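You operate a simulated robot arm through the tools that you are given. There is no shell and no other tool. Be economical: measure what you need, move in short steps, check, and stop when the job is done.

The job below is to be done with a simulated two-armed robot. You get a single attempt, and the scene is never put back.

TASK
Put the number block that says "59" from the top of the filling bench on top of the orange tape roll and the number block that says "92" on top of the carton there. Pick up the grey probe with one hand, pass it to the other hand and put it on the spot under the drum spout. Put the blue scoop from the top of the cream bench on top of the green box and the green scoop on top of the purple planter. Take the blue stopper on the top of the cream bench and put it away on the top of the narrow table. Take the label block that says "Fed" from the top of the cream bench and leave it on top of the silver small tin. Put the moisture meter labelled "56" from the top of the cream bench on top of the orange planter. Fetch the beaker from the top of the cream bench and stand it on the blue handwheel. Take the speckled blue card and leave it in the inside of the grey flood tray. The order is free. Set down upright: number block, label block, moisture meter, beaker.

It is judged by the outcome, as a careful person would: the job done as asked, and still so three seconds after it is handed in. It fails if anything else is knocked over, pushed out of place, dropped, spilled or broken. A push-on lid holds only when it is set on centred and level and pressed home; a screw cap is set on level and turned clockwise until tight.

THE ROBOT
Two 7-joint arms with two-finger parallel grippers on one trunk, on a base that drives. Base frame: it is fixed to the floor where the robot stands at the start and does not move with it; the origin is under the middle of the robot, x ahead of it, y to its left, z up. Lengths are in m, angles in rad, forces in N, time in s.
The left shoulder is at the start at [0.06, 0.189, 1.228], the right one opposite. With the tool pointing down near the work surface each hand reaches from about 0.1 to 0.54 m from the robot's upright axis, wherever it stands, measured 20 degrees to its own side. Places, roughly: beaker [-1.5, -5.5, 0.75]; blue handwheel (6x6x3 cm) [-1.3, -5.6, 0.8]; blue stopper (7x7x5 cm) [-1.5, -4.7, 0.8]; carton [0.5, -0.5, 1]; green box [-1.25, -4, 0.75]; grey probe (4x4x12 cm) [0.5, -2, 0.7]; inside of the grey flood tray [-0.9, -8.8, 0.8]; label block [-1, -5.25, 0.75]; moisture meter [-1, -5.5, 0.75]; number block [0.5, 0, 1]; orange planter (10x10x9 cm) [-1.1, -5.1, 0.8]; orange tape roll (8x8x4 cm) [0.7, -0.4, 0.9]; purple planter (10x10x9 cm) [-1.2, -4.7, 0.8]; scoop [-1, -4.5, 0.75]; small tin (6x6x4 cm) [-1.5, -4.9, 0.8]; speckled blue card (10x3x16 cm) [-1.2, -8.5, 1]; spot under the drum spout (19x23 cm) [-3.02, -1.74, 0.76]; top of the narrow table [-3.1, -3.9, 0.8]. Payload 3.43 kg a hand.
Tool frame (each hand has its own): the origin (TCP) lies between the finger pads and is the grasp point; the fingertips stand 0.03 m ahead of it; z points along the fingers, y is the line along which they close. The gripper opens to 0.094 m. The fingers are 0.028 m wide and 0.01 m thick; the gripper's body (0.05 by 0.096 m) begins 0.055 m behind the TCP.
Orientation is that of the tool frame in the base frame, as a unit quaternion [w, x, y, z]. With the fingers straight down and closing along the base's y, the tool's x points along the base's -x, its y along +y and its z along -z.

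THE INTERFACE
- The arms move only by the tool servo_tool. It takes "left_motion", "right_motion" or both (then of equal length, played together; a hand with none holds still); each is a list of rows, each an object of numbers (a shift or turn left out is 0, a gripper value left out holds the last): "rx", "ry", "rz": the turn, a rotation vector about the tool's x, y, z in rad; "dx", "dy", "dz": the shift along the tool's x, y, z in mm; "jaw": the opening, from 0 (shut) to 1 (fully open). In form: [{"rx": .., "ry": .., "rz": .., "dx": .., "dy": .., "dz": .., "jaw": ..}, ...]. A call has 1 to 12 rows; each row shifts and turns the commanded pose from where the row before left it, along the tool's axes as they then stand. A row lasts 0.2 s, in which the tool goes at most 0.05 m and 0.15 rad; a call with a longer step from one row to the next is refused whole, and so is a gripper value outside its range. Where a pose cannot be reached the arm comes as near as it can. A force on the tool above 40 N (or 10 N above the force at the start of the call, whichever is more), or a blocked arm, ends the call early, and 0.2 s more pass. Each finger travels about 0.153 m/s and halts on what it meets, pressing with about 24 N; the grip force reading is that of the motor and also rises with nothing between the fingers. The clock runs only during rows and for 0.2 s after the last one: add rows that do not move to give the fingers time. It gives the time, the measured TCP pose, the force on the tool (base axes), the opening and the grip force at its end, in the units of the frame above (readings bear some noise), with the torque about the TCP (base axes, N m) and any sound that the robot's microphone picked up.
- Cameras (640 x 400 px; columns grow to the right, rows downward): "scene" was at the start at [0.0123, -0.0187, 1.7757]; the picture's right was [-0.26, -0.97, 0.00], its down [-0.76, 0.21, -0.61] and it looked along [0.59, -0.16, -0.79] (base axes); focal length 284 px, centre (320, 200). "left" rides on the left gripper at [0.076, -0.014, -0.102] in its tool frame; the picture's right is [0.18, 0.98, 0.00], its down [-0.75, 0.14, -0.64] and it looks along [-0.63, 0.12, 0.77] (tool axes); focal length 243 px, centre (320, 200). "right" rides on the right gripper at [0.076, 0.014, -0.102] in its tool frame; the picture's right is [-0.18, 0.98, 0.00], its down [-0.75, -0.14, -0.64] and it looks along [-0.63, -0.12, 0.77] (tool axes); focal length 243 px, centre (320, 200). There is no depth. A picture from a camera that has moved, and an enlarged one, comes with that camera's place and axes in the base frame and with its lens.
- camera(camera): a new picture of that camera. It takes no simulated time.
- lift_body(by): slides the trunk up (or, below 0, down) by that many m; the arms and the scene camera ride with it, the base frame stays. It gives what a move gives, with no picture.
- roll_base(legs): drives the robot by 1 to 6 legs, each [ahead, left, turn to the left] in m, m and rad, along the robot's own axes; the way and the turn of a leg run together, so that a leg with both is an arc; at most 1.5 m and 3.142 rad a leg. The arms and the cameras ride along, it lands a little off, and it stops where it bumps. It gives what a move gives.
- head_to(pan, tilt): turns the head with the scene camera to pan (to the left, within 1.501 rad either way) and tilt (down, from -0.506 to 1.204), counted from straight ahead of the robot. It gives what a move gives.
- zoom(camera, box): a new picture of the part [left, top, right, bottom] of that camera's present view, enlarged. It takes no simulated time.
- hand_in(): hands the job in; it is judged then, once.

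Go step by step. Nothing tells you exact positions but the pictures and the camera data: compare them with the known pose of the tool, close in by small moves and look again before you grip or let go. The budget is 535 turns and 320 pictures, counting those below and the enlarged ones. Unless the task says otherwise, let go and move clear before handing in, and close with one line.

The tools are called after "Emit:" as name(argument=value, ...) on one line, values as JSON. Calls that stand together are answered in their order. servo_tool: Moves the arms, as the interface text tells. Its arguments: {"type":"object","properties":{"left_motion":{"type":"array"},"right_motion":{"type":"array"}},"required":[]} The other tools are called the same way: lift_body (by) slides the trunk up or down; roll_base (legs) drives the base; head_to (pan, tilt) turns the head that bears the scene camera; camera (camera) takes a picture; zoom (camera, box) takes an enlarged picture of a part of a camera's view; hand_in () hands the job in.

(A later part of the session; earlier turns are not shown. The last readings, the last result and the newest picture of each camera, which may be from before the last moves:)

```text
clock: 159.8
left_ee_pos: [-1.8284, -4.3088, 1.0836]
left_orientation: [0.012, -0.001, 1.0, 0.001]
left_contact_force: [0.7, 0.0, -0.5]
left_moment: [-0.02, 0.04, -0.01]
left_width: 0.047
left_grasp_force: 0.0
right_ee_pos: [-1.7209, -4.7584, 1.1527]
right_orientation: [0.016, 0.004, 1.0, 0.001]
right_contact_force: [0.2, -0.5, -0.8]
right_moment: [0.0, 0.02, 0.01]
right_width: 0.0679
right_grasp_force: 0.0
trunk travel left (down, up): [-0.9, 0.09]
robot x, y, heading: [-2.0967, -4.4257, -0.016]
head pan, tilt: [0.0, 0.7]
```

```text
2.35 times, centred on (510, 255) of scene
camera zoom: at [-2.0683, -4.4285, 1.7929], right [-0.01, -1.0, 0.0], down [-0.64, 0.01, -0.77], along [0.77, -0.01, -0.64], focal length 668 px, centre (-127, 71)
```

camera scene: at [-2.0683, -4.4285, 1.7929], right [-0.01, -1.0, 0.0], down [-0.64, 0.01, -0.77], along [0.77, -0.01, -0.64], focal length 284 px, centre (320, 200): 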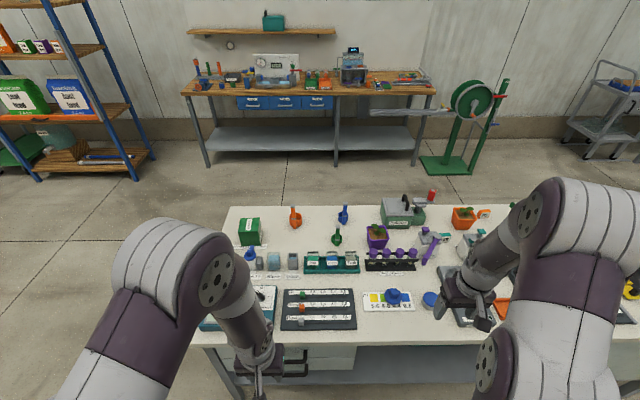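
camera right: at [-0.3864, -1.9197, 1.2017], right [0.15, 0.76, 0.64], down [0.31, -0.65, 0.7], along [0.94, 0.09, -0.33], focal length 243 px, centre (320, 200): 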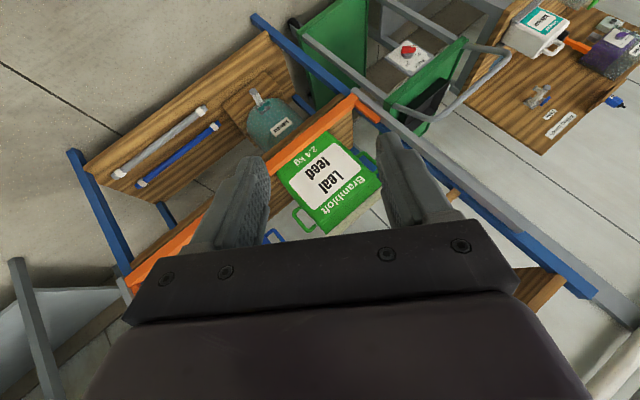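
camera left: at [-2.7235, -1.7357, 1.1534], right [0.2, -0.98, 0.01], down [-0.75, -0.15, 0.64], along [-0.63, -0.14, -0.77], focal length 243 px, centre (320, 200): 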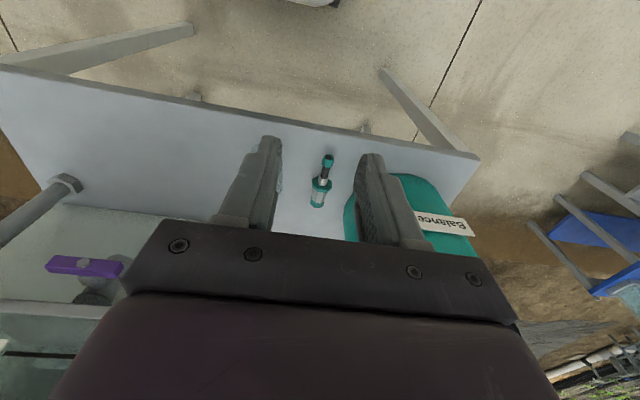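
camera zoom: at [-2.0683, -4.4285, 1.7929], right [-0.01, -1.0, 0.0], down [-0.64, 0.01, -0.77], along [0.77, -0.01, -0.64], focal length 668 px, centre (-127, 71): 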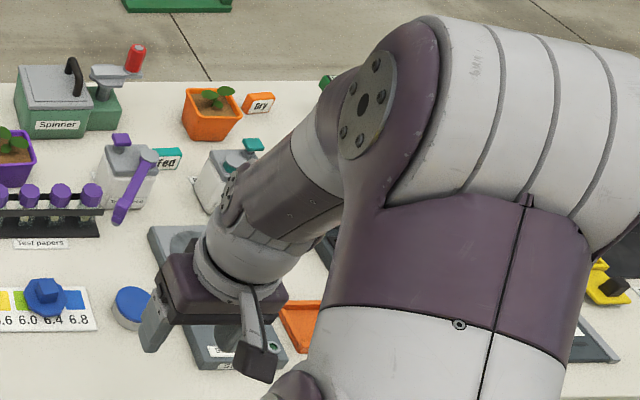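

Emit:
roll_base(legs=[[0.25, -0.12, 0.016]])

Emit:
camera(camera="right")

Emit:
camera(camera="scene")

```text
clock: 161.8
left_ee_pos: [-1.5786, -4.4264, 1.0838]
left_orientation: [0.014, -0.01, 1.0, 0.0]
left_contact_force: [0.7, 0.3, -1.1]
left_moment: [-0.01, 0.01, -0.03]
left_width: 0.047
left_grasp_force: 0.0
right_ee_pos: [-1.4657, -4.872, 1.1544]
right_orientation: [0.016, -0.004, 1.0, 0.002]
right_contact_force: [0.5, 0.7, -0.4]
right_moment: [-0.02, 0.0, 0.01]
right_width: 0.0675
right_grasp_force: 0.0
trunk travel left (down, up): [-0.9, 0.09]
robot x, y, heading: [-1.8406, -4.5494, 0.002]
head pan, tilt: [0.0, 0.7]
```

```text
227 pictures are left
camera right: at [-1.5442, -4.8585, 1.2534], right [0.17, 0.98, 0.01], down [0.73, -0.14, 0.67], along [0.66, -0.11, -0.75], focal length 243 px, centre (320, 200)
```

right: 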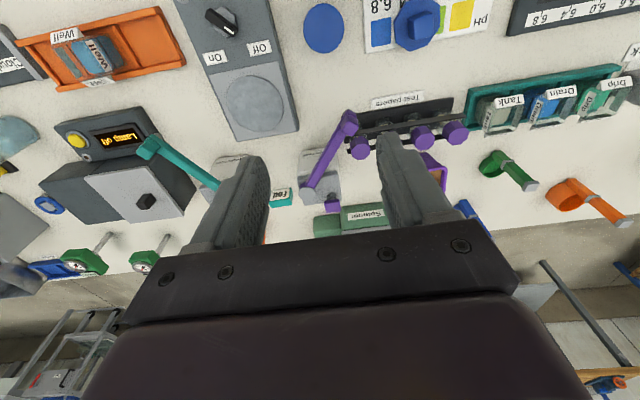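

```text
226 pictures are left
camera scene: at [-1.8178, -4.5491, 1.7929], right [0.01, -1.0, 0.0], down [-0.64, 0.0, -0.77], along [0.77, 0.0, -0.64], focal length 284 px, centre (320, 200)
```

scene: 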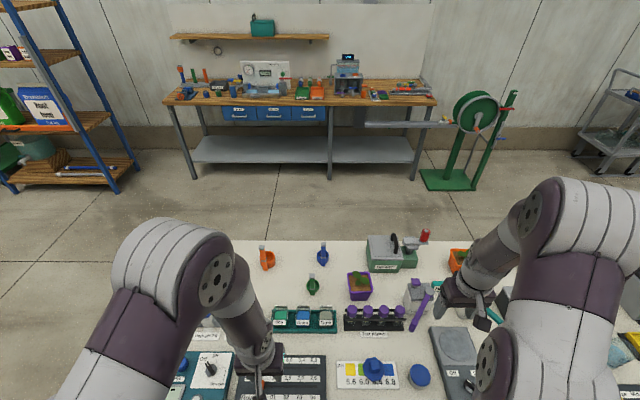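

Emit:
servo_tool(right_motion=[{"dy": 40, "ry": 0.032}, {"dy": 40}, {"dy": 40}, {"dy": 35, "dz": 30, "jaw": 1}, {"dz": 45}, {"dz": 45}, {"dz": 40}, {"dz": 30}, {}])

Emit:
camera(camera="right")

```text
clock: 163.8
left_ee_pos: [-1.5774, -4.4262, 1.084]
left_orientation: [0.013, -0.009, 1.0, 0.001]
left_contact_force: [-0.2, -0.8, 0.1]
left_moment: [0.0, 0.01, -0.02]
left_width: 0.0471
left_grasp_force: 0.0
right_ee_pos: [-1.4619, -4.7185, 0.962]
right_orientation: [0.001, -0.006, 1.0, 0.002]
right_contact_force: [0.5, 0.5, -0.3]
right_moment: [-0.03, -0.01, 0.01]
right_width: 0.0939
right_grasp_force: 0.0
trunk travel left (down, up): [-0.9, 0.09]
robot x, y, heading: [-1.8435, -4.5496, 0.001]
head pan, tilt: [0.0, 0.7]
```

```text
225 pictures are left
camera right: at [-1.5376, -4.7044, 1.0654], right [0.17, 0.98, 0.0], down [0.75, -0.14, 0.64], along [0.63, -0.11, -0.77], focal length 243 px, centre (320, 200)
```

right: 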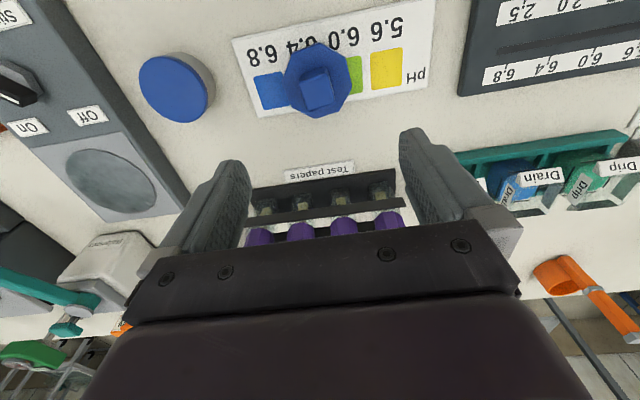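

Emit:
servo_tool(right_motion=[{"dx": 6, "dz": 40}, {"dz": 40}, {"dz": 27}, {}])

Emit:
camera(camera="right")

```text
clock: 164.8
left_ee_pos: [-1.5784, -4.4269, 1.0832]
left_orientation: [0.014, -0.01, 1.0, 0.0]
left_contact_force: [0.5, -0.3, 0.6]
left_moment: [0.01, 0.03, -0.01]
left_width: 0.047
left_grasp_force: 0.0
right_ee_pos: [-1.4697, -4.7152, 0.8561]
right_orientation: [0.0, -0.004, 1.0, 0.002]
right_contact_force: [0.6, -1.3, 0.0]
right_moment: [0.01, 0.01, 0.02]
right_width: 0.094
right_grasp_force: 0.2
trunk travel left (down, up): [-0.9, 0.09]
robot x, y, heading: [-1.841, -4.5498, 0.002]
head pan, tilt: [0.0, 0.7]
```

```text
224 pictures are left
camera right: at [-1.5452, -4.7018, 0.9582], right [0.17, 0.98, 0.0], down [0.76, -0.14, 0.64], along [0.63, -0.11, -0.77], focal length 243 px, centre (320, 200)
```

right: 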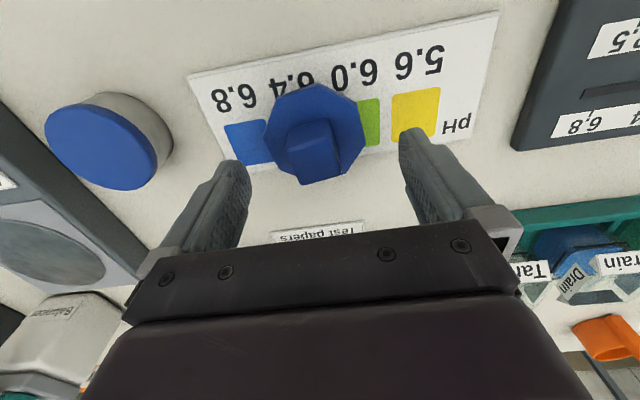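

Emit:
servo_tool(right_motion=[{"dy": -3, "dz": 20}, {"dz": 16}, {"jaw": 0.0}, {}, {}, {}])

Emit:
camera(camera="right")

```text
clock: 166.2
left_ee_pos: [-1.5771, -4.4263, 1.084]
left_orientation: [0.013, -0.01, 1.0, 0.001]
left_contact_force: [0.0, -0.6, 0.1]
left_moment: [0.0, 0.01, -0.01]
left_width: 0.0469
left_grasp_force: 0.0
right_ee_pos: [-1.4695, -4.7201, 0.8187]
right_orientation: [0.0, -0.004, 1.0, 0.002]
right_contact_force: [-0.3, 0.6, -0.4]
right_moment: [0.01, -0.01, 0.01]
right_width: 0.0672
right_grasp_force: 24.1
trunk travel left (down, up): [-0.9, 0.09]
robot x, y, heading: [-1.84, -4.5545, 0.002]
head pan, tilt: [0.0, 0.7]
```

```text
223 pictures are left
camera right: at [-1.5454, -4.706, 0.9215], right [0.17, 0.98, 0.0], down [0.76, -0.14, 0.64], along [0.63, -0.11, -0.77], focal length 243 px, centre (320, 200)
```

right: 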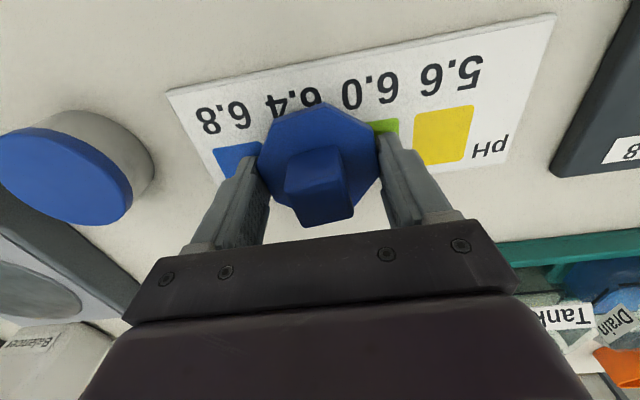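

Emit:
servo_tool(right_motion=[{"jaw": 0.85}, {"dz": 9}, {"jaw": 0.0}, {}, {}, {}])

Emit:
servo_tool(right_motion=[{"dz": -10}, {"dz": -30}, {"dz": -40}, {"dz": -40}, {"dz": -40}, {"dz": -40}, {}])

Emit:
camera(camera="right")

```text
clock: 166.7
left_ee_pos: [-1.5794, -4.4255, 1.0846]
left_orientation: [0.014, -0.009, 1.0, 0.0]
left_contact_force: [-0.7, 0.1, -0.1]
left_moment: [-0.03, 0.0, -0.01]
left_width: 0.0471
left_grasp_force: 0.1
right_ee_pos: [-1.4686, -4.7192, 0.8155]
right_orientation: [0.0, -0.004, 1.0, 0.002]
right_contact_force: [-6.3, 0.8, 20.2]
right_moment: [-0.91, 0.03, -0.05]
right_width: 0.0799
right_grasp_force: 0.0
trunk travel left (down, up): [-0.9, 0.09]
robot x, y, heading: [-1.8398, -4.5501, 0.002]
head pan, tilt: [0.0, 0.7]
stopped in row 2 (right hand): the force on the tool passed its limit at 54 N (the readings are from after the stop); the commanded pose is now the measured one
```

```text
clock: 168.3
left_ee_pos: [-1.5777, -4.4272, 1.0829]
left_orientation: [0.012, -0.009, 1.0, 0.002]
left_contact_force: [1.6, 0.4, 0.6]
left_moment: [0.04, -0.02, -0.03]
left_width: 0.0469
left_grasp_force: 0.1
right_ee_pos: [-1.4677, -4.72, 1.0175]
right_orientation: [-0.001, -0.005, 1.0, 0.002]
right_contact_force: [0.0, 0.4, 0.0]
right_moment: [-0.01, 0.0, 0.02]
right_width: 0.08
right_grasp_force: 0.0
trunk travel left (down, up): [-0.9, 0.09]
robot x, y, heading: [-1.8385, -4.5493, 0.003]
head pan, tilt: [0.0, 0.7]
```

```text
222 pictures are left
camera right: at [-1.5436, -4.7067, 1.1194], right [0.18, 0.98, 0.0], down [0.76, -0.14, 0.64], along [0.63, -0.11, -0.77], focal length 243 px, centre (320, 200)
```

right: 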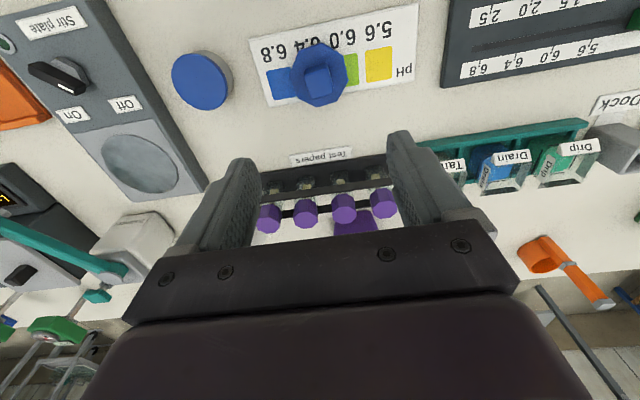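

Emit:
servo_tool(right_motion=[{"dx": 3, "dz": 40, "jaw": 1.0}, {"dz": 45}, {"dz": 45}, {"dz": 40}, {"dz": 25}, {"dz": 4}, {"jaw": 0.0}, {}, {}, {}])

Emit:
servo_tool(right_motion=[{"dz": -10}, {"dz": -30}, {"dz": -40}, {"dz": -40}, {"dz": -40}, {"dz": -40}, {}])

Emit:
camera(camera="right")

```text
clock: 170.5
left_ee_pos: [-1.5794, -4.4274, 1.0838]
left_orientation: [0.013, -0.01, 1.0, 0.001]
left_contact_force: [0.3, 0.5, 0.6]
left_moment: [-0.02, -0.02, 0.02]
left_width: 0.0469
left_grasp_force: 0.0
right_ee_pos: [-1.4714, -4.7201, 0.8158]
right_orientation: [0.001, -0.004, 1.0, 0.003]
right_contact_force: [0.7, -12.2, 24.8]
right_moment: [-1.35, 0.29, 0.15]
right_width: 0.0673
right_grasp_force: 23.6
trunk travel left (down, up): [-0.9, 0.09]
robot x, y, heading: [-1.843, -4.5508, 0.002]
head pan, tilt: [0.0, 0.7]
```

```text
clock: 172.1
left_ee_pos: [-1.5777, -4.4256, 1.0847]
left_orientation: [0.014, -0.009, 1.0, 0.001]
left_contact_force: [0.5, 0.1, -0.1]
left_moment: [0.03, 0.05, 0.0]
left_width: 0.0467
left_grasp_force: 0.0
right_ee_pos: [-1.47, -4.72, 1.0156]
right_orientation: [-0.001, -0.005, 1.0, 0.001]
right_contact_force: [1.5, 0.5, -0.3]
right_moment: [0.04, 0.02, 0.01]
right_width: 0.067
right_grasp_force: 23.9
trunk travel left (down, up): [-0.9, 0.09]
robot x, y, heading: [-1.8391, -4.5505, 0.008]
head pan, tilt: [0.0, 0.7]
```

```text
221 pictures are left
camera right: at [-1.546, -4.7067, 1.1177], right [0.18, 0.98, 0.0], down [0.76, -0.14, 0.64], along [0.63, -0.11, -0.77], focal length 243 px, centre (320, 200)
```

right: 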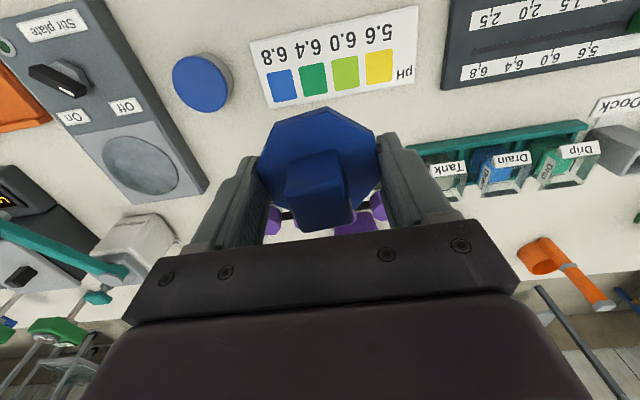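

Emit:
servo_tool(right_motion=[{"dz": -40}, {"dz": -40}, {"dx": 35}, {"dx": 35}, {}])

Emit:
roll_base(legs=[[-0.4, 0, 0], [0, 0, 1.57], [0, 0, 1.57]])

Emit:
head_to(pan=-0.3, tilt=0.6)

Emit:
camera(camera="scene")

```text
clock: 173.3
left_ee_pos: [-1.5769, -4.4257, 1.0836]
left_orientation: [0.013, -0.01, 1.0, 0.001]
left_contact_force: [-0.2, -0.2, -0.8]
left_moment: [0.02, -0.02, -0.01]
left_width: 0.0468
left_grasp_force: 0.0
right_ee_pos: [-1.5397, -4.7216, 1.0968]
right_orientation: [-0.001, -0.004, 1.0, 0.001]
right_contact_force: [-0.1, -1.7, 0.2]
right_moment: [0.02, 0.03, 0.0]
right_width: 0.0666
right_grasp_force: 23.4
trunk travel left (down, up): [-0.9, 0.09]
robot x, y, heading: [-1.8395, -4.5507, 0.006]
head pan, tilt: [0.0, 0.7]
```

```text
clock: 183.6
left_ee_pos: [-2.4959, -4.6907, 1.0831]
left_orientation: [0.002, 0.999, 0.034, -0.014]
left_contact_force: [-0.2, -0.2, -0.3]
left_moment: [0.01, -0.02, -0.01]
left_width: 0.0469
left_grasp_force: 0.0
right_ee_pos: [-2.5487, -4.3962, 1.0969]
right_orientation: [0.002, 1.0, 0.027, 0.0]
right_contact_force: [-0.4, -0.7, -0.6]
right_moment: [-0.04, -0.01, 0.05]
right_width: 0.0645
right_grasp_force: 23.6
trunk travel left (down, up): [-0.9, 0.09]
robot x, y, heading: [-2.2385, -4.5502, -3.092]
head pan, tilt: [0.0, 0.7]
```

```text
clock: 184.4
left_ee_pos: [-2.4958, -4.69, 1.0846]
left_orientation: [0.0, 0.999, 0.033, -0.013]
left_contact_force: [0.0, -0.5, -0.2]
left_moment: [-0.05, 0.0, -0.01]
left_width: 0.0469
left_grasp_force: 0.1
right_ee_pos: [-2.5468, -4.3978, 1.0982]
right_orientation: [0.002, 1.0, 0.028, 0.0]
right_contact_force: [-0.1, -0.3, 0.1]
right_moment: [-0.02, 0.01, 0.0]
right_width: 0.0648
right_grasp_force: 24.6
trunk travel left (down, up): [-0.9, 0.09]
robot x, y, heading: [-2.2399, -4.5547, -3.09]
head pan, tilt: [-0.3, 0.6]
```

```text
220 pictures are left
camera scene: at [-2.2647, -4.5284, 1.8015], right [0.24, 0.97, 0.0], down [0.55, -0.14, -0.82], along [-0.8, 0.2, -0.57], focal length 284 px, centre (320, 200)
```

scene: 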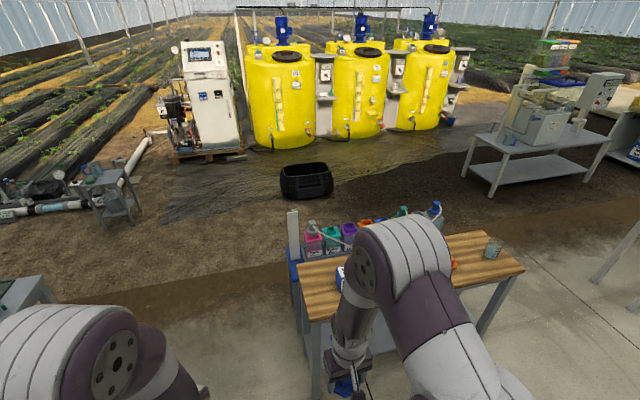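

Emit:
roll_base(legs=[[0.12, -0.45, -0.05]])

Emit:
head_to(pan=0.1, tilt=0.8)

Emit:
camera(camera="scene")

Emit:
camera(camera="right")

```text
clock: 187.1
left_ee_pos: [-2.6347, -4.2363, 1.0837]
left_orientation: [0.0, 1.0, 0.006, -0.013]
left_contact_force: [-0.1, 0.5, 0.6]
left_moment: [-0.03, 0.02, 0.0]
left_width: 0.047
left_grasp_force: 0.1
right_ee_pos: [-2.6713, -3.9403, 1.0969]
right_orientation: [0.002, 1.0, 0.001, 0.0]
right_contact_force: [-0.7, -0.5, 0.0]
right_moment: [-0.01, -0.01, 0.0]
right_width: 0.0649
right_grasp_force: 24.0
trunk travel left (down, up): [-0.9, 0.09]
robot x, y, heading: [-2.3715, -4.1137, 3.143]
head pan, tilt: [-0.3, 0.6]
```

```text
clock: 188.0
left_ee_pos: [-2.6359, -4.235, 1.0826]
left_orientation: [0.001, 1.0, 0.006, -0.013]
left_contact_force: [1.2, 0.4, -0.7]
left_moment: [-0.03, -0.03, -0.01]
left_width: 0.047
left_grasp_force: 0.1
right_ee_pos: [-2.6719, -3.9393, 1.0975]
right_orientation: [0.003, 1.0, 0.001, 0.0]
right_contact_force: [0.1, -0.7, -1.0]
right_moment: [0.0, 0.01, -0.02]
right_width: 0.065
right_grasp_force: 24.2
trunk travel left (down, up): [-0.9, 0.09]
robot x, y, heading: [-2.3741, -4.1149, 3.138]
head pan, tilt: [0.099, 0.799]
```

```text
219 pictures are left
camera scene: at [-2.3918, -4.1195, 1.7846], right [-0.1, 1.0, 0.0], down [0.71, 0.07, -0.7], along [-0.69, -0.07, -0.72], focal length 284 px, centre (320, 200)
```

scene: 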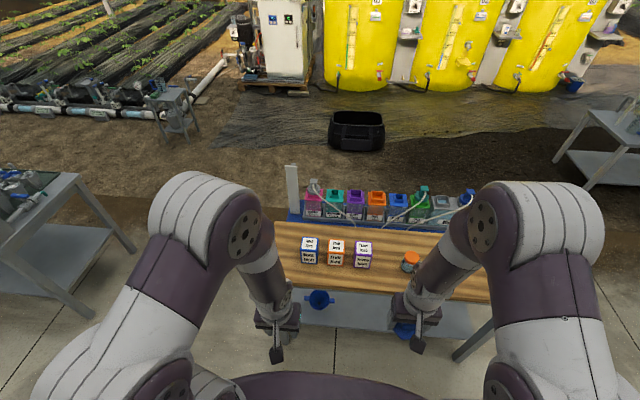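

```text
218 pictures are left
camera right: at [-2.5954, -3.9533, 1.1995], right [-0.18, -0.98, 0.0], down [-0.75, 0.14, 0.64], along [-0.63, 0.11, -0.77], focal length 243 px, centre (320, 200)
```

right: 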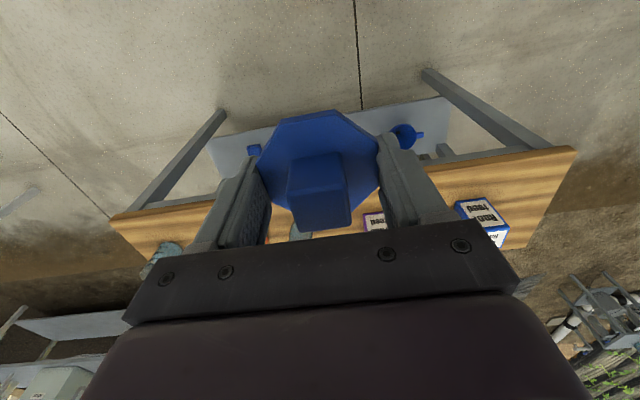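

Emit:
roll_base(legs=[[0, 0.395, 0], [0.22, 0, 0]])

Emit:
camera(camera="right")

Emit:
camera(camera="scene")

```text
clock: 191.8
left_ee_pos: [-2.8569, -4.6271, 1.0852]
left_orientation: [0.001, 1.0, 0.004, -0.014]
left_contact_force: [0.0, 0.7, 0.2]
left_moment: [0.01, -0.02, 0.03]
left_width: 0.0475
left_grasp_force: 0.1
right_ee_pos: [-2.892, -4.3316, 1.0976]
right_orientation: [0.002, 1.0, -0.001, 0.0]
right_contact_force: [-0.5, 0.1, -1.6]
right_moment: [-0.01, 0.02, -0.01]
right_width: 0.0647
right_grasp_force: 24.4
trunk travel left (down, up): [-0.9, 0.09]
robot x, y, heading: [-2.5929, -4.5067, 3.133]
head pan, tilt: [0.099, 0.799]
```

```text
217 pictures are left
camera right: at [-2.8153, -4.346, 1.1999], right [-0.19, -0.98, 0.0], down [-0.75, 0.15, 0.64], along [-0.63, 0.12, -0.77], focal length 243 px, centre (320, 200)
```

right: 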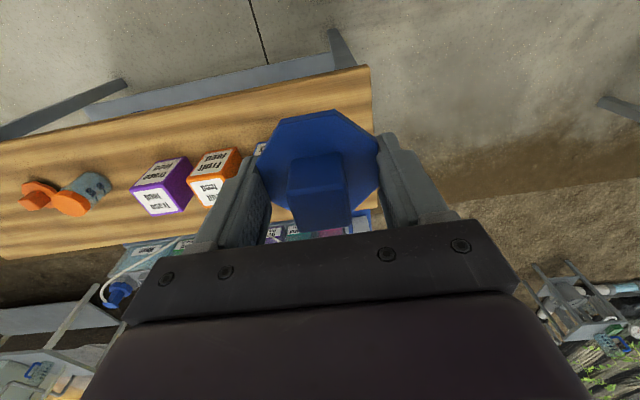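

```text
216 pictures are left
camera scene: at [-2.6118, -4.5136, 1.7847], right [-0.09, 1.0, 0.0], down [0.71, 0.07, -0.7], along [-0.7, -0.06, -0.72], focal length 284 px, centre (320, 200)
```

scene: 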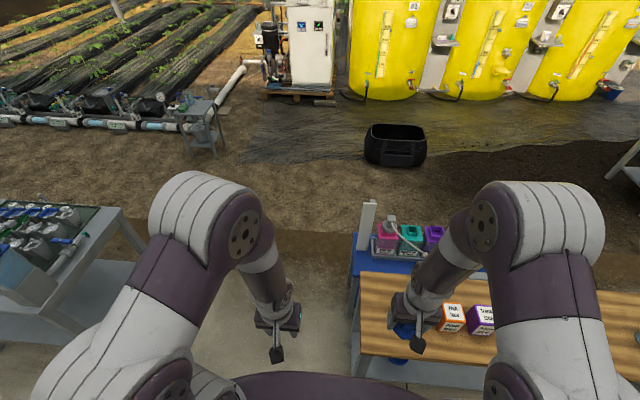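

Emit:
servo_tool(right_motion=[{"dx": -40, "dy": 5}, {"dx": -45}, {"dx": -43, "dz": 20}, {"dz": 45}, {"dz": 45}, {"dz": 45}, {"dz": 30}, {}])

Emit:
camera(camera="right")

Emit:
zoom(camera="scene", box=[330, 220, 560, 380])

```text
clock: 193.6
left_ee_pos: [-2.8575, -4.6282, 1.0844]
left_orientation: [0.0, 1.0, 0.003, -0.013]
left_contact_force: [0.1, 0.4, 0.5]
left_moment: [-0.01, 0.0, -0.01]
left_width: 0.0467
left_grasp_force: 0.0
right_ee_pos: [-3.0207, -4.3393, 0.911]
right_orientation: [0.001, 1.0, -0.002, 0.001]
right_contact_force: [0.1, 0.0, 0.2]
right_moment: [0.03, 0.0, 0.03]
right_width: 0.0649
right_grasp_force: 24.2
trunk travel left (down, up): [-0.9, 0.09]
robot x, y, heading: [-2.5925, -4.5053, 3.14]
head pan, tilt: [0.099, 0.799]
```

```text
215 pictures are left
camera right: at [-2.9452, -4.3535, 1.0139], right [-0.19, -0.98, 0.0], down [-0.75, 0.15, 0.64], along [-0.63, 0.12, -0.77], focal length 243 px, centre (320, 200)
```

right: 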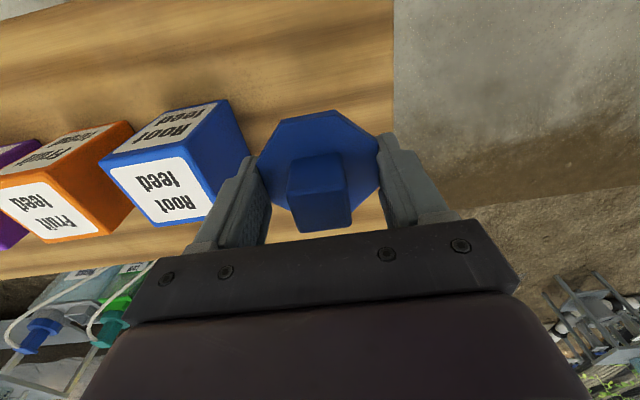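

```text
2.50 times, centred on (445, 300) of scene
camera zoom: at [-2.6135, -4.5136, 1.7846], right [-0.09, 1.0, 0.0], down [0.71, 0.07, -0.7], along [-0.69, -0.06, -0.72], focal length 710 px, centre (8, -50)
```

zoom: 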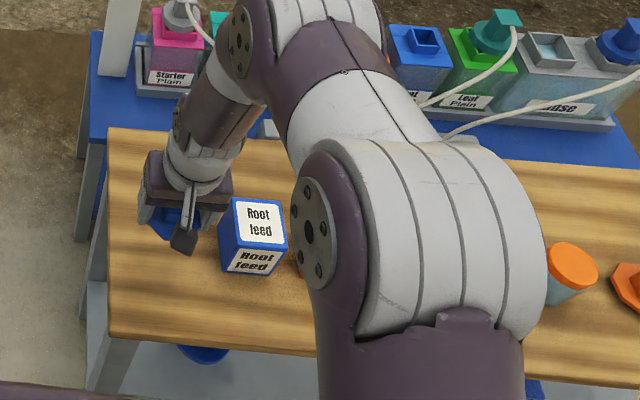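

Emit:
servo_tool(right_motion=[{"dx": 35}, {"dx": 28}, {"dz": 30}, {"dz": 20}, {"dz": 10}, {}])

Emit:
camera(camera="right")

```text
clock: 195.0
left_ee_pos: [-2.8583, -4.6268, 1.0836]
left_orientation: [0.001, 1.0, 0.003, -0.013]
left_contact_force: [-0.3, -0.1, -0.6]
left_moment: [-0.03, 0.01, 0.01]
left_width: 0.0465
left_grasp_force: 0.1
right_ee_pos: [-2.9584, -4.3389, 0.8519]
right_orientation: [0.002, 1.0, -0.002, 0.0]
right_contact_force: [0.6, -0.1, -0.4]
right_moment: [-0.01, -0.02, 0.0]
right_width: 0.0647
right_grasp_force: 24.1
trunk travel left (down, up): [-0.9, 0.09]
robot x, y, heading: [-2.5932, -4.5063, 3.139]
head pan, tilt: [0.099, 0.799]
```

```text
213 pictures are left
camera right: at [-2.8823, -4.3519, 0.954], right [-0.19, -0.98, 0.0], down [-0.75, 0.15, 0.64], along [-0.63, 0.12, -0.77], focal length 243 px, centre (320, 200)
```

right: 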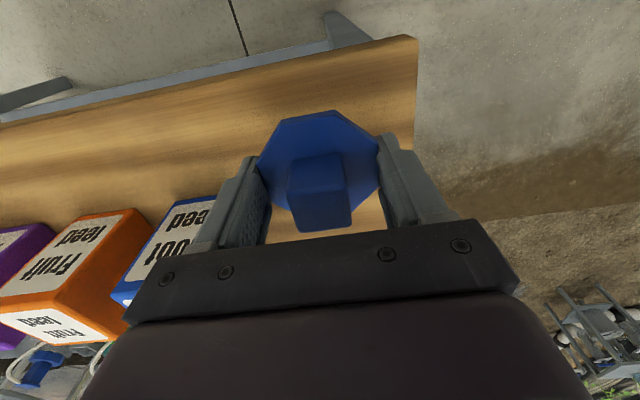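

Emit:
servo_tool(right_motion=[{"dz": 6}, {"dz": 5}, {"dz": 4}, {}])

```text
clock: 196.0
left_ee_pos: [-2.8581, -4.627, 1.0834]
left_orientation: [0.001, 1.0, 0.003, -0.014]
left_contact_force: [-0.1, 0.8, -0.5]
left_moment: [0.03, 0.02, -0.05]
left_width: 0.0467
left_grasp_force: 0.0
right_ee_pos: [-2.957, -4.3391, 0.8368]
right_orientation: [0.002, 1.0, -0.001, 0.0]
right_contact_force: [-0.9, 0.4, -0.4]
right_moment: [-0.01, 0.02, -0.01]
right_width: 0.0649
right_grasp_force: 23.7
trunk travel left (down, up): [-0.9, 0.09]
robot x, y, heading: [-2.5956, -4.5036, 3.133]
head pan, tilt: [0.099, 0.799]
```

Emit:
servo_tool(right_motion=[{"dz": 3}, {"dz": 3}, {"dz": 3}, {}])

```text
clock: 197.0
left_ee_pos: [-2.8599, -4.6277, 1.0841]
left_orientation: [0.001, 1.0, 0.004, -0.013]
left_contact_force: [0.6, 0.2, 0.1]
left_moment: [0.01, -0.03, -0.02]
left_width: 0.047
left_grasp_force: 0.1
right_ee_pos: [-2.9576, -4.3371, 0.8272]
right_orientation: [0.002, 1.0, -0.003, 0.0]
right_contact_force: [-0.5, 0.1, -1.2]
right_moment: [0.01, -0.01, 0.0]
right_width: 0.0649
right_grasp_force: 24.0
trunk travel left (down, up): [-0.9, 0.09]
robot x, y, heading: [-2.5937, -4.5094, 3.136]
head pan, tilt: [0.099, 0.799]
```

Emit:
servo_tool(right_motion=[{"dz": 3}, {"dz": 3}, {"dz": 3}, {}])

Emit:
camera(camera="right")

```text
clock: 198.0
left_ee_pos: [-2.8583, -4.6267, 1.0821]
left_orientation: [0.001, 1.0, 0.003, -0.013]
left_contact_force: [-0.4, 0.3, 0.2]
left_moment: [0.02, 0.0, 0.0]
left_width: 0.0471
left_grasp_force: 0.0
right_ee_pos: [-2.9578, -4.3378, 0.8193]
right_orientation: [0.002, 1.0, -0.001, 0.0]
right_contact_force: [-0.5, -0.7, -0.5]
right_moment: [-0.01, -0.02, 0.01]
right_width: 0.0646
right_grasp_force: 24.2
trunk travel left (down, up): [-0.9, 0.09]
robot x, y, heading: [-2.5944, -4.5037, 3.138]
head pan, tilt: [0.099, 0.799]
```

```text
212 pictures are left
camera right: at [-2.8813, -4.3513, 0.9211], right [-0.19, -0.98, 0.0], down [-0.75, 0.15, 0.64], along [-0.63, 0.12, -0.77], focal length 243 px, centre (320, 200)
```

right: 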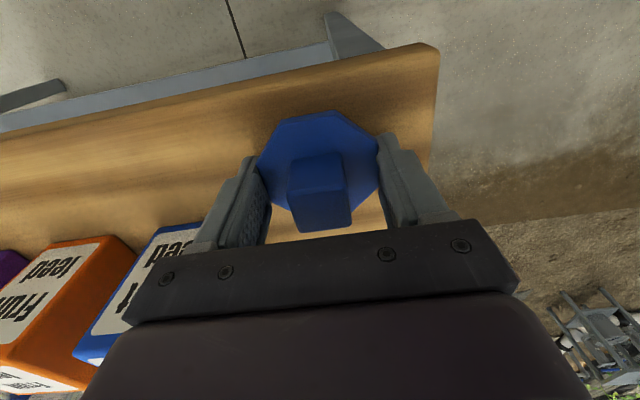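

Emit:
servo_tool(right_motion=[{"dz": 6}, {"dz": 6}, {"dz": 4}, {}])

Emit:
servo_tool(right_motion=[{"dz": 3}, {"dz": 3}, {"dz": 3}, {}])

```text
clock: 198.6
left_ee_pos: [-2.8563, -4.6283, 1.0839]
left_orientation: [0.0, 1.0, 0.003, -0.015]
left_contact_force: [0.1, 0.7, -1.4]
left_moment: [0.02, 0.02, 0.02]
left_width: 0.0471
left_grasp_force: 0.0
right_ee_pos: [-2.958, -4.337, 0.811]
right_orientation: [0.002, 1.0, -0.002, -0.001]
right_contact_force: [7.3, 1.3, 33.8]
right_moment: [1.27, -0.71, 0.02]
right_width: 0.0648
right_grasp_force: 24.4
trunk travel left (down, up): [-0.9, 0.09]
robot x, y, heading: [-2.5963, -4.504, 3.137]
head pan, tilt: [0.099, 0.799]
stopped in row 3 (right hand): the force on the tool passed its limit at 43 N (the readings are from after the stop); the commanded pose is now the measured one
```

```text
clock: 198.9
left_ee_pos: [-2.8549, -4.6287, 1.0846]
left_orientation: [0.001, 1.0, 0.003, -0.015]
left_contact_force: [0.5, -0.5, -0.6]
left_moment: [0.03, 0.01, 0.0]
left_width: 0.0471
left_grasp_force: 0.1
right_ee_pos: [-2.9564, -4.3382, 0.8097]
right_orientation: [0.002, 1.0, -0.001, 0.0]
right_contact_force: [7.6, 1.1, 31.5]
right_moment: [1.19, -0.6, -0.1]
right_width: 0.0648
right_grasp_force: 24.2
trunk travel left (down, up): [-0.9, 0.09]
robot x, y, heading: [-2.5923, -4.5072, 3.132]
head pan, tilt: [0.099, 0.799]
stopped in row 1 (right hand): the force on the tool passed its limit at 52 N (the readings are from after the stop); the commanded pose is now the measured one
```

Emit:
servo_tool(right_motion=[{"dz": -1.5}, {"jaw": 0.8}, {"jaw": 0.82}, {}, {"dz": -10}, {"dz": -30}, {"dz": -40}, {"dz": -40}, {}])

Emit:
camera(camera="right")

```text
clock: 200.9
left_ee_pos: [-2.8591, -4.6269, 1.0832]
left_orientation: [0.0, 1.0, 0.002, -0.012]
left_contact_force: [-0.3, -0.1, -0.5]
left_moment: [0.0, -0.02, -0.01]
left_width: 0.047
left_grasp_force: 0.0
right_ee_pos: [-2.9588, -4.3346, 0.9304]
right_orientation: [0.002, 1.0, -0.003, 0.0]
right_contact_force: [-0.7, 0.2, -0.6]
right_moment: [0.03, 0.02, 0.0]
right_width: 0.077
right_grasp_force: 0.1
trunk travel left (down, up): [-0.9, 0.09]
robot x, y, heading: [-2.5947, -4.5033, 3.136]
head pan, tilt: [0.099, 0.799]
```

```text
211 pictures are left
camera right: at [-2.8823, -4.3488, 1.0331], right [-0.19, -0.98, 0.0], down [-0.75, 0.15, 0.64], along [-0.63, 0.12, -0.77], focal length 243 px, centre (320, 200)
```

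right: 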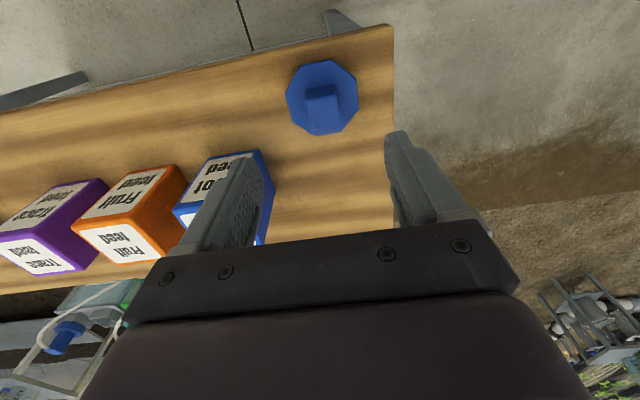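

Emit:
servo_tool(right_motion=[{"dz": -45}, {"dz": -45}, {"dz": -45}, {"dz": -30}, {"dx": 45}, {"dx": 45}, {}])

Emit:
roll_base(legs=[[-0.38, 0, 0], [0, 0, 1.57], [0, 0, 1.57], [0, -0.8, 0]])

Emit:
head_to(pan=0, tilt=0.75)

Emit:
camera(camera="scene")

```text
clock: 202.5
left_ee_pos: [-2.8587, -4.6272, 1.0838]
left_orientation: [0.001, 1.0, 0.002, -0.013]
left_contact_force: [0.8, -0.1, 0.5]
left_moment: [0.01, -0.02, 0.0]
left_width: 0.0471
left_grasp_force: 0.1
right_ee_pos: [-2.8665, -4.3369, 1.0961]
right_orientation: [0.003, 1.0, -0.002, 0.001]
right_contact_force: [-0.2, 0.2, -1.1]
right_moment: [0.0, -0.01, 0.02]
right_width: 0.0771
right_grasp_force: 0.1
trunk travel left (down, up): [-0.9, 0.09]
robot x, y, heading: [-2.5902, -4.5073, 3.138]
head pan, tilt: [0.099, 0.799]
```

```text
clock: 216.4
left_ee_pos: [-1.9496, -5.1682, 1.0828]
left_orientation: [0.014, -0.008, 1.0, 0.001]
left_contact_force: [-0.4, 0.0, 0.6]
left_moment: [0.0, 0.0, 0.01]
left_width: 0.0466
left_grasp_force: 0.0
right_ee_pos: [-1.9381, -5.4582, 1.0952]
right_orientation: [0.0, -0.003, 1.0, 0.002]
right_contact_force: [-0.2, 0.1, 0.1]
right_moment: [-0.04, -0.01, -0.03]
right_width: 0.0771
right_grasp_force: 0.1
trunk travel left (down, up): [-0.9, 0.09]
robot x, y, heading: [-2.2168, -5.2915, 0.004]
head pan, tilt: [0.099, 0.799]
```

```text
clock: 217.0
left_ee_pos: [-1.9496, -5.1678, 1.0839]
left_orientation: [0.013, -0.009, 1.0, 0.001]
left_contact_force: [-0.2, 0.2, 0.6]
left_moment: [0.02, 0.03, -0.02]
left_width: 0.0467
left_grasp_force: 0.0
right_ee_pos: [-1.9383, -5.4587, 1.0947]
right_orientation: [-0.001, -0.002, 1.0, 0.003]
right_contact_force: [-0.3, 0.9, -0.3]
right_moment: [-0.02, -0.03, 0.0]
right_width: 0.077
right_grasp_force: 0.0
trunk travel left (down, up): [-0.9, 0.09]
robot x, y, heading: [-2.2134, -5.2919, 0.005]
head pan, tilt: [0.0, 0.75]
```

```text
210 pictures are left
camera scene: at [-2.1909, -5.2913, 1.7886], right [0.0, -1.0, 0.0], down [-0.68, 0.0, -0.73], along [0.73, 0.0, -0.68], focal length 284 px, centre (320, 200)
```

scene: 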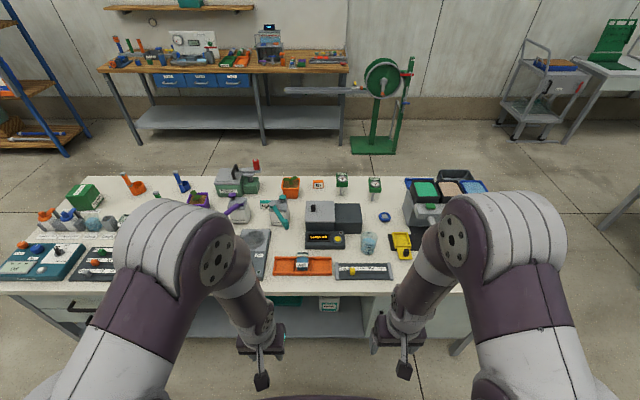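

Emit:
zoom(camera="scene", box=[210, 150, 430, 300])

```text
2.67 times, centred on (320, 225) of scene
camera zoom: at [-2.1909, -5.2913, 1.7886], right [0.0, -1.0, 0.0], down [-0.68, 0.0, -0.73], along [0.73, 0.0, -0.68], focal length 758 px, centre (320, 133)
```

zoom: 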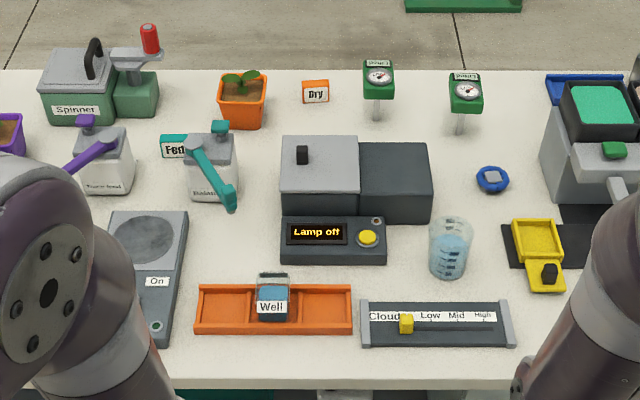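

Emit:
roll_base(legs=[[0.42, -0.12, 0]])

Emit:
servo_tool(right_motion=[{"dx": -30, "jaw": 1}, {"dx": -30, "dz": 20}, {}])

Emit:
camera(camera="right")

Emit:
camera(camera="scene")

```text
clock: 219.6
left_ee_pos: [-1.5583, -5.2804, 1.082]
left_orientation: [0.011, -0.007, 1.0, 0.001]
left_contact_force: [0.3, 0.7, 0.1]
left_moment: [-0.02, 0.06, 0.01]
left_width: 0.047
left_grasp_force: 0.1
right_ee_pos: [-1.5476, -5.5693, 1.094]
right_orientation: [-0.002, -0.002, 1.0, 0.003]
right_contact_force: [1.4, -0.2, 0.1]
right_moment: [-0.02, 0.02, -0.01]
right_width: 0.0771
right_grasp_force: 0.1
trunk travel left (down, up): [-0.9, 0.09]
robot x, y, heading: [-1.8259, -5.4021, -0.0]
head pan, tilt: [0.0, 0.75]
stopped in leg 1: the robot was blocked; the commanded pose is now the measured one
```

```text
clock: 220.3
left_ee_pos: [-1.5639, -5.2786, 1.0853]
left_orientation: [0.014, -0.007, 1.0, 0.0]
left_contact_force: [-0.1, -0.9, 0.6]
left_moment: [-0.01, -0.01, 0.0]
left_width: 0.0472
left_grasp_force: 0.0
right_ee_pos: [-1.4941, -5.5697, 1.0769]
right_orientation: [0.001, -0.002, 1.0, 0.002]
right_contact_force: [-0.4, -1.2, -0.6]
right_moment: [0.0, 0.0, 0.02]
right_width: 0.094
right_grasp_force: 0.2
trunk travel left (down, up): [-0.9, 0.09]
robot x, y, heading: [-1.8252, -5.3993, -0.003]
head pan, tilt: [0.0, 0.75]
```

```text
208 pictures are left
camera right: at [-1.5698, -5.5559, 1.18], right [0.18, 0.98, 0.0], down [0.75, -0.14, 0.64], along [0.63, -0.11, -0.77], focal length 243 px, centre (320, 200)
```

right: 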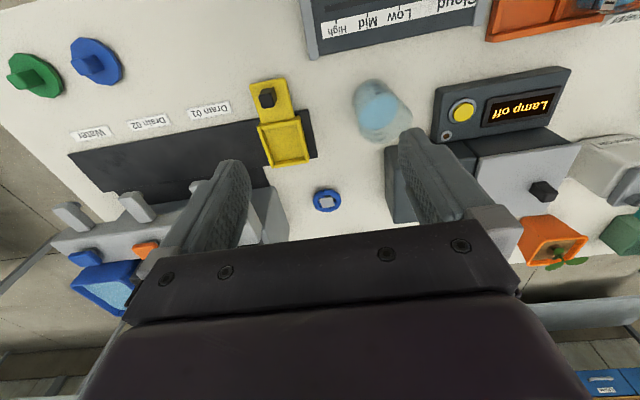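

```text
207 pictures are left
camera scene: at [-1.8061, -5.4005, 1.7887], right [0.0, -1.0, 0.0], down [-0.68, 0.0, -0.73], along [0.73, 0.0, -0.68], focal length 284 px, centre (320, 200)
```

scene: 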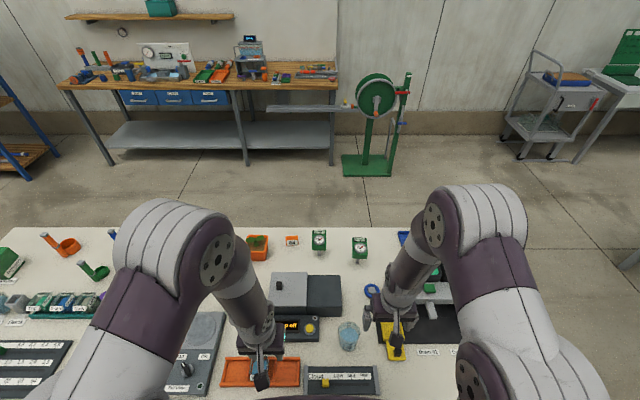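

Emit:
servo_tool(right_motion=[{"dx": -25, "dy": 35}, {"dx": -25, "dy": 35}, {"dz": 30}, {"dz": 35}, {}])

Emit:
camera(camera="right")

```text
clock: 221.6
left_ee_pos: [-1.5633, -5.2775, 1.0837]
left_orientation: [0.014, -0.007, 1.0, 0.0]
left_contact_force: [-0.4, -0.4, 0.8]
left_moment: [-0.03, -0.01, 0.02]
left_width: 0.0471
left_grasp_force: 0.1
right_ee_pos: [-1.4448, -5.4976, 1.0123]
right_orientation: [0.0, -0.003, 1.0, 0.001]
right_contact_force: [0.0, 1.1, -0.6]
right_moment: [-0.04, 0.01, -0.01]
right_width: 0.0941
right_grasp_force: 0.0
trunk travel left (down, up): [-0.9, 0.09]
robot x, y, heading: [-1.8237, -5.4004, 0.002]
head pan, tilt: [0.0, 0.75]
```

```text
206 pictures are left
camera right: at [-1.5208, -5.4839, 1.1146], right [0.18, 0.98, 0.0], down [0.75, -0.14, 0.64], along [0.63, -0.11, -0.77], focal length 243 px, centre (320, 200)
```

right: 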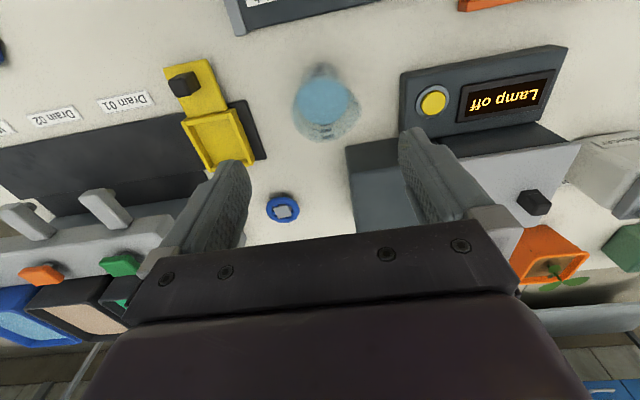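

Emit:
servo_tool(right_motion=[{"dx": -3, "dy": 4, "dz": 40}, {"dz": 40}, {"dz": 25}, {}])

Emit:
camera(camera="right")

Emit:
zoom(camera="scene", box=[280, 240, 460, 380])

```text
clock: 222.6
left_ee_pos: [-1.5616, -5.2782, 1.0842]
left_orientation: [0.014, -0.007, 1.0, 0.001]
left_contact_force: [-0.3, 1.2, -0.4]
left_moment: [0.01, -0.02, -0.02]
left_width: 0.0471
left_grasp_force: 0.0
right_ee_pos: [-1.4385, -5.4932, 0.9078]
right_orientation: [0.0, -0.002, 1.0, 0.002]
right_contact_force: [0.3, 0.5, 1.3]
right_moment: [-0.03, 0.01, 0.04]
right_width: 0.094
right_grasp_force: 0.1
trunk travel left (down, up): [-0.9, 0.09]
robot x, y, heading: [-1.8266, -5.4003, 0.001]
head pan, tilt: [0.0, 0.75]
```

```text
205 pictures are left
camera right: at [-1.5153, -5.4798, 1.0093], right [0.18, 0.98, 0.0], down [0.75, -0.14, 0.64], along [0.63, -0.11, -0.77], focal length 243 px, centre (320, 200)
```

right: 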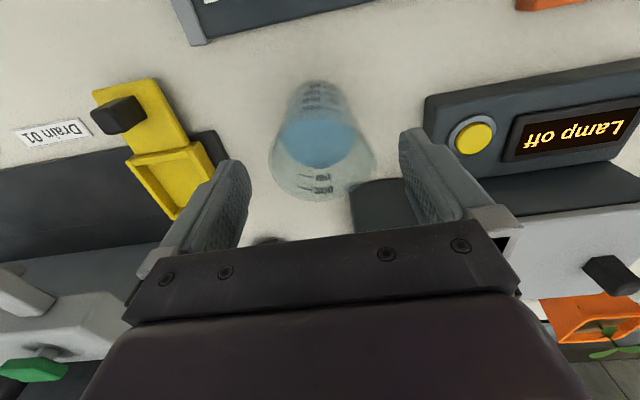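

```text
2.86 times, centred on (370, 310) of scene
camera zoom: at [-1.8029, -5.4005, 1.7886], right [0.0, -1.0, 0.0], down [-0.68, 0.0, -0.73], along [0.73, 0.0, -0.68], focal length 812 px, centre (177, -114)
```

zoom: 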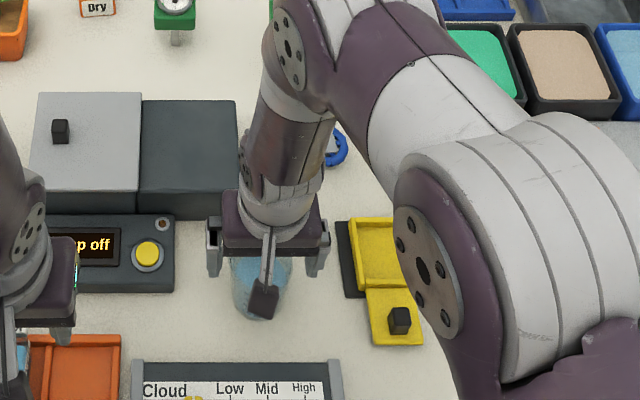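

Emit:
servo_tool(right_motion=[{"dx": 2, "dz": 25}, {"dz": 20}, {"dz": 9}, {}])

Emit:
camera(camera="right")

```text
clock: 223.6
left_ee_pos: [-1.5623, -5.2785, 1.085]
left_orientation: [0.014, -0.007, 1.0, 0.001]
left_contact_force: [0.4, 0.1, -0.7]
left_moment: [-0.01, 0.02, 0.0]
left_width: 0.0469
left_grasp_force: 0.0
right_ee_pos: [-1.4414, -5.4944, 0.8519]
right_orientation: [0.0, -0.002, 1.0, 0.003]
right_contact_force: [-0.6, 0.1, -0.4]
right_moment: [0.0, -0.04, 0.03]
right_width: 0.0939
right_grasp_force: 0.0
trunk travel left (down, up): [-0.9, 0.09]
robot x, y, heading: [-1.8284, -5.4034, 0.002]
head pan, tilt: [0.0, 0.75]
```

```text
203 pictures are left
camera right: at [-1.5172, -5.4799, 0.9549], right [0.18, 0.98, 0.0], down [0.75, -0.14, 0.64], along [0.63, -0.11, -0.77], focal length 243 px, centre (320, 200)
```

right: 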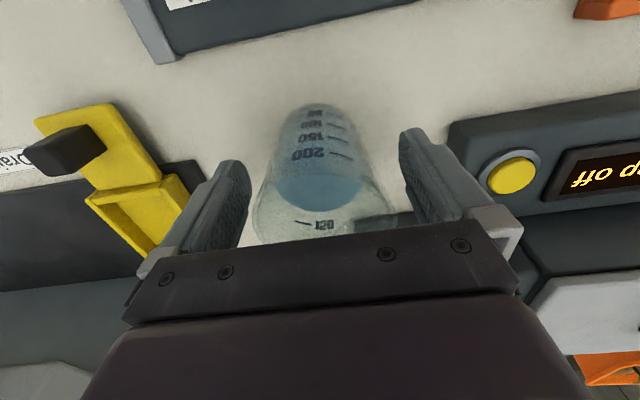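

Beaker between the fingers; closing.

Emit:
servo_tool(right_motion=[{"jaw": 0.5}, {"jaw": 0.5}, {}, {}])

Emit:
camera(camera="right")

```text
clock: 224.6
left_ee_pos: [-1.5638, -5.2788, 1.0842]
left_orientation: [0.013, -0.007, 1.0, 0.002]
left_contact_force: [0.7, -0.3, 0.0]
left_moment: [-0.01, -0.03, 0.0]
left_width: 0.0472
left_grasp_force: 0.0
right_ee_pos: [-1.4409, -5.4931, 0.8533]
right_orientation: [0.001, -0.002, 1.0, 0.002]
right_contact_force: [-0.2, 1.3, -0.4]
right_moment: [0.01, 0.01, 0.04]
right_width: 0.0671
right_grasp_force: 24.1
trunk travel left (down, up): [-0.9, 0.09]
robot x, y, heading: [-1.829, -5.4023, -0.003]
head pan, tilt: [0.0, 0.75]
```

```text
202 pictures are left
camera right: at [-1.5173, -5.48, 0.9551], right [0.18, 0.98, 0.0], down [0.75, -0.14, 0.64], along [0.63, -0.11, -0.77], focal length 243 px, centre (320, 200)
```

right: 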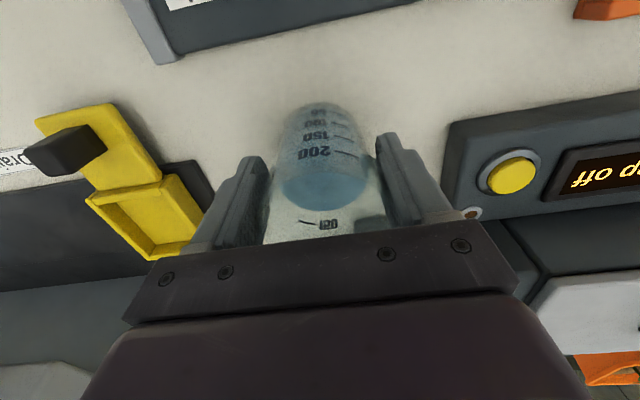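

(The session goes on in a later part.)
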